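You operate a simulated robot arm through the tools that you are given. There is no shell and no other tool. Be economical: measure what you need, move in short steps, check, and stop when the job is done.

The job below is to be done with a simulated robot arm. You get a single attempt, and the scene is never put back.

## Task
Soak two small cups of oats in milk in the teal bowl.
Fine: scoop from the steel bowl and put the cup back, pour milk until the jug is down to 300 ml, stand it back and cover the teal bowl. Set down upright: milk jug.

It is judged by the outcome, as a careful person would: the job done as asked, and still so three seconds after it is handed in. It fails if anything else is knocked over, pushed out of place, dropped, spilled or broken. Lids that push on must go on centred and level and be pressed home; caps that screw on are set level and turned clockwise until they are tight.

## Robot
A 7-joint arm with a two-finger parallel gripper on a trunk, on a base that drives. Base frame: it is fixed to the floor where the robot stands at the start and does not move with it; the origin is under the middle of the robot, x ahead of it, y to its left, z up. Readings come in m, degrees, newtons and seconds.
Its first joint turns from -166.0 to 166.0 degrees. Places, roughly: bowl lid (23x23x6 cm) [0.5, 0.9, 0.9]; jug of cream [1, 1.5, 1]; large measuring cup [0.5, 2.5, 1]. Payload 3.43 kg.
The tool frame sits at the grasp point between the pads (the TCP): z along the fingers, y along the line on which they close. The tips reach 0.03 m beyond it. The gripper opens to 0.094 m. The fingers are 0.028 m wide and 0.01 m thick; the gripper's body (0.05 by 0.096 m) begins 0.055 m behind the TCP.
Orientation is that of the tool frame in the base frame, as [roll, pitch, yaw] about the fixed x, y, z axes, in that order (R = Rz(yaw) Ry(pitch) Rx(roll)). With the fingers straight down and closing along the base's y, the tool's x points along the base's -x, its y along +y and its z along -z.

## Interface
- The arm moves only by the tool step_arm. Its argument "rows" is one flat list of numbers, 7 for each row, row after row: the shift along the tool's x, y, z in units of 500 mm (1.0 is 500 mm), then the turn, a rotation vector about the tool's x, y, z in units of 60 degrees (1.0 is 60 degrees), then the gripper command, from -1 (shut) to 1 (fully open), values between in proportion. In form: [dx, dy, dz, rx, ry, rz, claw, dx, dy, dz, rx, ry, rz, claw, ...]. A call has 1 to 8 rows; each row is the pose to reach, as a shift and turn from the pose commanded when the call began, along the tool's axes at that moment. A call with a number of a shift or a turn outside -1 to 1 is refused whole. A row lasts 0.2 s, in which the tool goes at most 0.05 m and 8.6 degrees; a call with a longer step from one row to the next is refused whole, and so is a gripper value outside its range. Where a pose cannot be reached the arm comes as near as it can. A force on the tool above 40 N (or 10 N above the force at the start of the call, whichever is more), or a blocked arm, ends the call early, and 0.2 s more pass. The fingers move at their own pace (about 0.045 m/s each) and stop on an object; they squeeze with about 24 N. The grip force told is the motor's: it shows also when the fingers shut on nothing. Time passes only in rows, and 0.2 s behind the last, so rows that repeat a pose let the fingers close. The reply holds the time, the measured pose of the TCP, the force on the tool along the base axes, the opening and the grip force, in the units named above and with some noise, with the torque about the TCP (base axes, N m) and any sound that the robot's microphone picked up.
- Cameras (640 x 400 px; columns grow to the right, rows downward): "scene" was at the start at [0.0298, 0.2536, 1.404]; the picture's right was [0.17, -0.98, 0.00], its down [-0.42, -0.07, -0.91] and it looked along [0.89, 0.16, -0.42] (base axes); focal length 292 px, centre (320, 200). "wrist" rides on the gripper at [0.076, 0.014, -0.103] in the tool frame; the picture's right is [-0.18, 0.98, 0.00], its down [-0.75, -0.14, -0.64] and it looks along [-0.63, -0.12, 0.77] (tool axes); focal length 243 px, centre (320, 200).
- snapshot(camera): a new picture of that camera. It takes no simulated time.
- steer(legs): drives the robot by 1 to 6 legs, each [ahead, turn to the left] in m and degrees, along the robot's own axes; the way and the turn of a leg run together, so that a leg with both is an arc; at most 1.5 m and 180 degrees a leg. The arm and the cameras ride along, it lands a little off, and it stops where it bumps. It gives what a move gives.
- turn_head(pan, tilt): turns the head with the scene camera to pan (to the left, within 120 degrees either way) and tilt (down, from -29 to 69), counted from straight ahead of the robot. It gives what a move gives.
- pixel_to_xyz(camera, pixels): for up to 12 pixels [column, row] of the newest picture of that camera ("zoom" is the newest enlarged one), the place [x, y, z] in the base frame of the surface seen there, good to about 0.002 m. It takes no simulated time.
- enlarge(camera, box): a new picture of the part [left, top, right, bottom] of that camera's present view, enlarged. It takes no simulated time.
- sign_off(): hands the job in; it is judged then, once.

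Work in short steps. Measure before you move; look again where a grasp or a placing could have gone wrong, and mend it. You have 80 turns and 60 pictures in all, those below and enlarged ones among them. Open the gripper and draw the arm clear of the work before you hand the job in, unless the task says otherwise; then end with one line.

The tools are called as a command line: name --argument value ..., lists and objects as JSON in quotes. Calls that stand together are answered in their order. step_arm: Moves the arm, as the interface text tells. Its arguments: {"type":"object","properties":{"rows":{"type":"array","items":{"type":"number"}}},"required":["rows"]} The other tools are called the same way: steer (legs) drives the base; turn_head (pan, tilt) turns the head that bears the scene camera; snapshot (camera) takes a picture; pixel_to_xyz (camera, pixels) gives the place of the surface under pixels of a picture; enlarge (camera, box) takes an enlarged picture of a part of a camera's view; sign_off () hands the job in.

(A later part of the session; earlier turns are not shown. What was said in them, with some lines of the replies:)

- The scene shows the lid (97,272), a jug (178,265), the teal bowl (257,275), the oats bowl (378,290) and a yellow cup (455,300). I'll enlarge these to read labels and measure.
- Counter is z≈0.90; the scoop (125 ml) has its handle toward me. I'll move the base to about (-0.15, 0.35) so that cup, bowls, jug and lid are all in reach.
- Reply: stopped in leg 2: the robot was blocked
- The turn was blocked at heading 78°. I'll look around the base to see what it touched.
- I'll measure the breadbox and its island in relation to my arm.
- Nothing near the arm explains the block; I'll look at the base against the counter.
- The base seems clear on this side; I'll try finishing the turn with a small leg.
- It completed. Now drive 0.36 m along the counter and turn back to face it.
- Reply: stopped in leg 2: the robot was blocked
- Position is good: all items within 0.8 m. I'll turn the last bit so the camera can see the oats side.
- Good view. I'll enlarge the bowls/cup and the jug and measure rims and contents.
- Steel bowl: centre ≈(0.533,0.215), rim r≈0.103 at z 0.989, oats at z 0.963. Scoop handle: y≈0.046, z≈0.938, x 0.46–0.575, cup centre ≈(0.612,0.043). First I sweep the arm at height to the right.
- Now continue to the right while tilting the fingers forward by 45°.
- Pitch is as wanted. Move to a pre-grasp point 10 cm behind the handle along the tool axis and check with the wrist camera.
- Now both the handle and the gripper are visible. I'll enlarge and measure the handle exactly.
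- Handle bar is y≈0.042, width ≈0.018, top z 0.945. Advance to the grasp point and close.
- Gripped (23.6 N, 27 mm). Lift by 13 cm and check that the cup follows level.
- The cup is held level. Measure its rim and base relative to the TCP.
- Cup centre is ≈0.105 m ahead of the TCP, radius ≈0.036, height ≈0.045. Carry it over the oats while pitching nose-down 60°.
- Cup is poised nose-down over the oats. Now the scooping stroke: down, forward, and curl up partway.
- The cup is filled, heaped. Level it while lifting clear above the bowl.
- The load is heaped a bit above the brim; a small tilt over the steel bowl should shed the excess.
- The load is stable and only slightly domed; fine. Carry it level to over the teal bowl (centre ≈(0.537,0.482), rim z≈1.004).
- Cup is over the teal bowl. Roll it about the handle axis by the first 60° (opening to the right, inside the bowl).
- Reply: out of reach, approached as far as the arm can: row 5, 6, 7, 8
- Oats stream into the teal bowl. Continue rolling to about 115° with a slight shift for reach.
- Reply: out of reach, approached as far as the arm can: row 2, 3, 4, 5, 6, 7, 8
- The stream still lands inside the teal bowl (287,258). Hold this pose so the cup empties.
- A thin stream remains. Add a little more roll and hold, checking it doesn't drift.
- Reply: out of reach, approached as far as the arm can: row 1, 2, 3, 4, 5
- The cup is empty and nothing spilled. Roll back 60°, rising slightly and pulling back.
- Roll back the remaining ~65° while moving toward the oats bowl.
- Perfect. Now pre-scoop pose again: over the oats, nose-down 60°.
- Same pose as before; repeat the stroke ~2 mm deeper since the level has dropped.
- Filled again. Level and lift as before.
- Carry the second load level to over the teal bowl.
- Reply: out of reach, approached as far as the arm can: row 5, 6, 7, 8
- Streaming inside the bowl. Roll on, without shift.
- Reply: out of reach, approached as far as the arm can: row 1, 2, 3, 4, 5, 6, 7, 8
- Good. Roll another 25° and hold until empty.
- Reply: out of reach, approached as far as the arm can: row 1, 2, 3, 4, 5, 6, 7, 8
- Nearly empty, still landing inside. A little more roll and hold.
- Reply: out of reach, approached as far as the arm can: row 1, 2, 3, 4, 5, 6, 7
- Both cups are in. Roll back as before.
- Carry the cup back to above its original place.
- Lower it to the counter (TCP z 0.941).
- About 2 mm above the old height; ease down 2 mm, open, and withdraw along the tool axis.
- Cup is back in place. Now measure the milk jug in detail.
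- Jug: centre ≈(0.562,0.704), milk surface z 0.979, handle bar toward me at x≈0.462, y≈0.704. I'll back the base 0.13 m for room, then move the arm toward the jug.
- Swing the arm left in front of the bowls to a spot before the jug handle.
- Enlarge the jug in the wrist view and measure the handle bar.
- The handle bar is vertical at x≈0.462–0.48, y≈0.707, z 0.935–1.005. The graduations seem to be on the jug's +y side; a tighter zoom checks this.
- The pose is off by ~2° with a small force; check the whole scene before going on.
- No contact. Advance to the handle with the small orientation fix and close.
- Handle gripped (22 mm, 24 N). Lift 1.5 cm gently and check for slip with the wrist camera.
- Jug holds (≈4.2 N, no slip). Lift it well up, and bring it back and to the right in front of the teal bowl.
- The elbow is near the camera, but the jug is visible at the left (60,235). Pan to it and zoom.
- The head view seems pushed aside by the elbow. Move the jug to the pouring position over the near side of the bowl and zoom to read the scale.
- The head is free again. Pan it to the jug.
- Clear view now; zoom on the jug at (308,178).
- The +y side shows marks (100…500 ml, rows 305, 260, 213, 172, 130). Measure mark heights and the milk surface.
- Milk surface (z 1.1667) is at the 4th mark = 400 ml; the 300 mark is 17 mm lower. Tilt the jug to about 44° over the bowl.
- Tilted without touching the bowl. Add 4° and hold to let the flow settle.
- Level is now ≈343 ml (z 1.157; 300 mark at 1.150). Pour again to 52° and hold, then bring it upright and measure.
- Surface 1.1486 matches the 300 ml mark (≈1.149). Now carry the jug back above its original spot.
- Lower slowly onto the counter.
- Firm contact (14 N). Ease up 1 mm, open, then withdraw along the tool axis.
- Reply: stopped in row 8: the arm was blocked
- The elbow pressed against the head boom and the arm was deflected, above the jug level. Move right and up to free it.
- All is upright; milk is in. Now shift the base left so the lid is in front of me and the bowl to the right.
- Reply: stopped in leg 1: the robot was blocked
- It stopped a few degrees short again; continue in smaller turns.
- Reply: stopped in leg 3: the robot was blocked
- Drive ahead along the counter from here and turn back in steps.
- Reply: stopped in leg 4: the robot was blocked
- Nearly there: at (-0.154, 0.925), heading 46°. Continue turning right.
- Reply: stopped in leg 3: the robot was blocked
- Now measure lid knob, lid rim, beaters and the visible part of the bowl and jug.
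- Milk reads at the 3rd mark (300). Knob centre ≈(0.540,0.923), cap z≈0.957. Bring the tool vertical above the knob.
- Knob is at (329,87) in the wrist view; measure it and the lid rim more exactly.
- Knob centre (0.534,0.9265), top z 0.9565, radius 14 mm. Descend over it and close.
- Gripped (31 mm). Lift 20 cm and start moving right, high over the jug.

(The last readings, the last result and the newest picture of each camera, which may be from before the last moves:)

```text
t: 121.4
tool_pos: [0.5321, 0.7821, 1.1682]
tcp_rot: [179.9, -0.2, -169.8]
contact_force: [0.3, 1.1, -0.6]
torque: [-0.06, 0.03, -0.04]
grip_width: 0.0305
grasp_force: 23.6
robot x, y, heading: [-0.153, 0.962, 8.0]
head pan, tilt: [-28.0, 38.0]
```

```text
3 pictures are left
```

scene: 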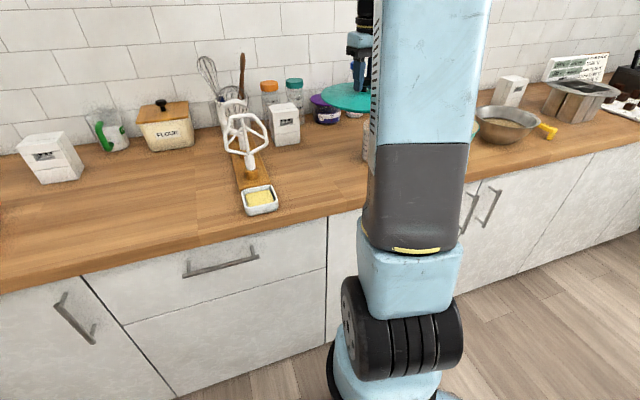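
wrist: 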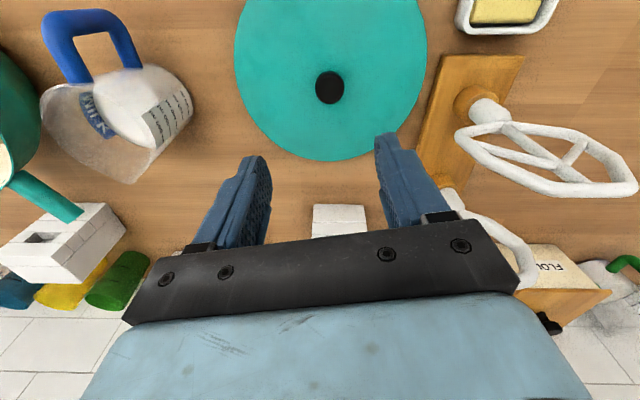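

The bowl is hidden by the arm, but five earlier rim points fit a circle at (0.536,0.4845), R≈0.104 within 2 mm. Move the lid above it.

step_arm --rows '[0.014, -0.084, 0, 0, 0, 0, -1, 0.028, -0.168, 0, 0, 0, 0, -1, 0.042, -0.252, 0, 0, 0, 0, -1, 0.056, -0.336, 0, 0, 0, 0, -1, 0.07, -0.42, 0, 0, 0, 0, -1, 0.084, -0.504, 0, 0, 0, 0, -1, 0.0975, -0.587, 0, 0, 0, 0, -1, 0.0975, -0.587, 0, 0, 0, 0, -1]'

turn_head --pan -45 --tilt 35

snapshot --camera "scene"

```text
t: 123.2
tool_pos: [0.5372, 0.483, 1.168]
tcp_rot: [180.0, -0.1, -169.8]
contact_force: [0.0, 0.6, -1.0]
torque: [-0.03, -0.02, -0.01]
grip_width: 0.0306
grasp_force: 24.4
robot x, y, heading: [-0.1556, 0.9625, 8.0]
head pan, tilt: [-28.0, 38.0]
```

```text
t: 124.0
tool_pos: [0.5373, 0.482, 1.1683]
tcp_rot: [179.9, -0.1, -169.8]
contact_force: [0.2, 0.2, -0.4]
torque: [0.01, 0.0, 0.01]
grip_width: 0.0307
grasp_force: 23.9
robot x, y, heading: [-0.1528, 0.964, 8.3]
head pan, tilt: [-45.0, 35.0]
```

```text
2 pictures are left
```

scene: 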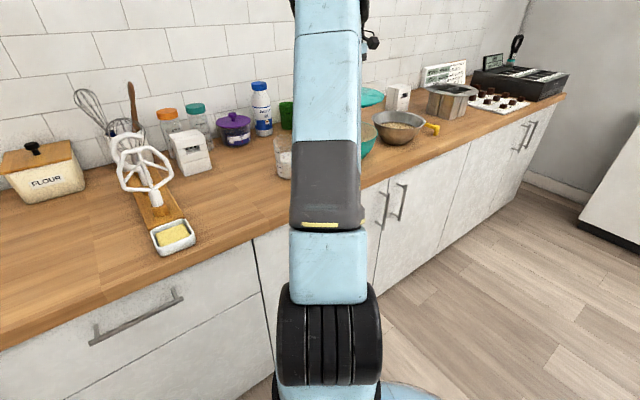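

The bowl's right edge (≈375,130) and the lid's right edge (≈383,97) are visible; query them to check alignment.

pixel_to_xyz --camera "scene" --pixels '[[376, 128], [374, 126], [372, 122], [370, 120], [375, 132], [373, 138], [368, 124], [383, 98], [382, 95], [380, 92], [380, 102], [366, 122]]'

```text
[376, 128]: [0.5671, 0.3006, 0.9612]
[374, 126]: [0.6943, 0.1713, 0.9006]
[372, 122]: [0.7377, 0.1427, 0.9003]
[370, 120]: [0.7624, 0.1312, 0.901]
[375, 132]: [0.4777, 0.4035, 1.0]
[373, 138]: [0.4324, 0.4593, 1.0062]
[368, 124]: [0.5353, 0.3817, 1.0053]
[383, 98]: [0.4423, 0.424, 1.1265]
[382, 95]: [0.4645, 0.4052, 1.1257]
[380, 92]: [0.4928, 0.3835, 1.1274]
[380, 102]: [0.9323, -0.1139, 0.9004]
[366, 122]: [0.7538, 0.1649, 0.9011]
```

Lid edge is centred on the TCP (r≈0.109) and the bowl fit holds. Descend to just above the rim, then slowly on.

step_arm --rows '[0.002, 0.005, 0.08, 0, 0, 0, -1, 0.002, 0.005, 0.15, 0, 0, 0, -1, 0.002, 0.005, 0.186, 0, 0, 0, -1, 0.002, 0.005, 0.2, 0, 0, 0, -1, 0.002, 0.005, 0.21, 0, 0, 0, -1, 0.002, 0.005, 0.22, 0, 0, 0, -1, 0.002, 0.005, 0.23, 0, 0, 0, -1]'

```text
t: 125.6
tool_pos: [0.536, 0.4865, 1.0535]
tcp_rot: [179.9, 0.0, -169.8]
contact_force: [-0.2, -0.2, -1.0]
torque: [-0.02, 0.02, 0.01]
grip_width: 0.0309
grasp_force: 23.9
robot x, y, heading: [-0.1532, 0.9588, 8.0]
head pan, tilt: [-45.0, 35.0]
```

No contact yet, so the lid's lower edge has entered cleanly. Continue slowly until it seats.

step_arm --rows '[0, 0, 0.006, 0, 0, 0, -1, 0, 0, 0.012, 0, 0, 0, -1, 0, 0, 0.018, 0, 0, 0, -1, 0, 0, 0.024, 0, 0, 0, -1, 0, 0, 0.03, 0, 0, 0, -1, 0, 0, 0.034, 0, 0, 0, -1]'

```text
t: 126.8
tool_pos: [0.5374, 0.486, 1.0425]
tcp_rot: [-179.9, 0.0, -169.9]
contact_force: [1.0, -0.9, 5.2]
torque: [0.3, 0.32, -0.01]
grip_width: 0.0309
grasp_force: 24.7
robot x, y, heading: [-0.1565, 0.9566, 8.4]
head pan, tilt: [-45.0, 35.0]
stopped in row 6: the force on the tool passed its limit at 43 N (the readings are from after the stop); the commanded pose is now the measured one
```

It seated at TCP z 1.0425 with a firm stop. Look at the seam before releasing.

enlarge --camera "scene" --box '[350, 100, 410, 160]'

pixel_to_xyz --camera "zoom" --pixels '[[320, 200], [200, 200], [220, 220], [240, 180], [200, 240], [180, 260], [230, 240], [210, 300]]'

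```text
6.67 times, centred on (380, 130) of scene
```

zoom: 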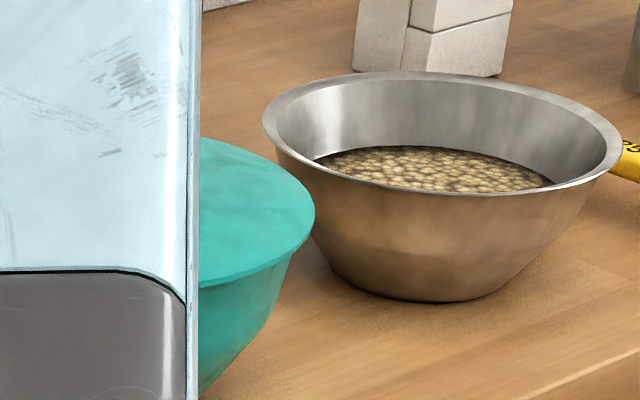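

```text
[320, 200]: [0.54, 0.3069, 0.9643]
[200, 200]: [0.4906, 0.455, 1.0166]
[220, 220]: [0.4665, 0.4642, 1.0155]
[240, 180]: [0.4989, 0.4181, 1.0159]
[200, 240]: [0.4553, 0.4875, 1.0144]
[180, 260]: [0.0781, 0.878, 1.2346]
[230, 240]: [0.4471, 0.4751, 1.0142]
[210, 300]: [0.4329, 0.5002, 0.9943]
```

The lid looks flush all along this side. Check edge heights, free of charge.

pixel_to_xyz --camera "zoom" --pixels '[[205, 282], [230, 275], [255, 266], [280, 250], [300, 233], [312, 214], [308, 195], [280, 172], [250, 157], [215, 146]]'

```text
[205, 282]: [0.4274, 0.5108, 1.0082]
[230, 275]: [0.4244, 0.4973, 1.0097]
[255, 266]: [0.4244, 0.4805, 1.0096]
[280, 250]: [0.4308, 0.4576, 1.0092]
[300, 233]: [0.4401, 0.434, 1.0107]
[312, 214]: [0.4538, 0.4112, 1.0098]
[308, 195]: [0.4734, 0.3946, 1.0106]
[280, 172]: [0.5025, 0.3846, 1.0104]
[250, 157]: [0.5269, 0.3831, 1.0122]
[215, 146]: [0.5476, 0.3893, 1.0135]
```

Edge heights are 1.009–1.011 all round: level and seated on the rim, after a 43 N press. Release and rise.

step_arm --rows '[0, 0, 0, 0, 0, 0, -1, 0, 0, 0, 0, 0, 0, 0.4, 0, 0, 0, 0, 0, 0, 0.4, 0, 0, 0, 0, 0, 0, 0.4, 0, 0, -0.06, 0, 0, 0, 0.4, 0, 0, -0.15, 0, 0, 0, 0.4, 0, 0, -0.24, 0, 0, 0, 0.4, 0, 0, -0.3, 0, 0, 0, 0.4]'

```text
t: 128.6
tool_pos: [0.5377, 0.4855, 1.1913]
tcp_rot: [-179.8, 0.0, -169.8]
contact_force: [0.1, 0.3, 0.9]
torque: [0.02, 0.03, -0.01]
grip_width: 0.0659
grasp_force: 0.1
robot x, y, heading: [-0.1602, 0.9619, 8.2]
head pan, tilt: [-45.0, 35.0]
5 turns are left
```

Released cleanly. Draw the arm back toward me and up, then take the last picture.

step_arm --rows '[0.05, 0, -0.07, 0, 0, 0, 0.4, 0.12, 0, -0.12, 0, 0, 0, 0.4, 0.2, 0, -0.15, 0, 0, 0, 0.4, 0.29, 0, -0.15, 0, 0, 0, 0.4, 0.36, 0, -0.15, 0, 0, 0, 0.4]'

snapshot --camera "scene"

```text
t: 129.8
tool_pos: [0.3585, 0.4561, 1.2649]
tcp_rot: [-179.8, 0.0, -169.8]
contact_force: [0.2, -0.2, -0.5]
torque: [-0.02, 0.05, -0.01]
grip_width: 0.0658
grasp_force: 0.0
robot x, y, heading: [-0.1548, 0.9618, 8.2]
head pan, tilt: [-45.0, 35.0]
```

```text
0 pictures are left
4 turns are left
```

scene: 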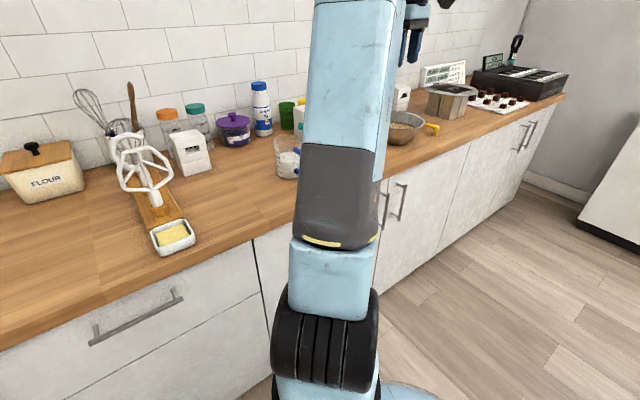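

The jug is upright, the scoop is back in place, the gripper is open and the arm is clear, so I'm handing in.

sign_off

```text
The job is handed in.
```

I put two 125 ml scoops of oats (both slightly heaped) in the teal bowl, poured milk until the jug read 300 ml, put the scoop and upright jug back where they were, and set the lid level and pressed down on the bowl. In the last picture the arm hid the bowl, so my last check of the lid was just before I let go.
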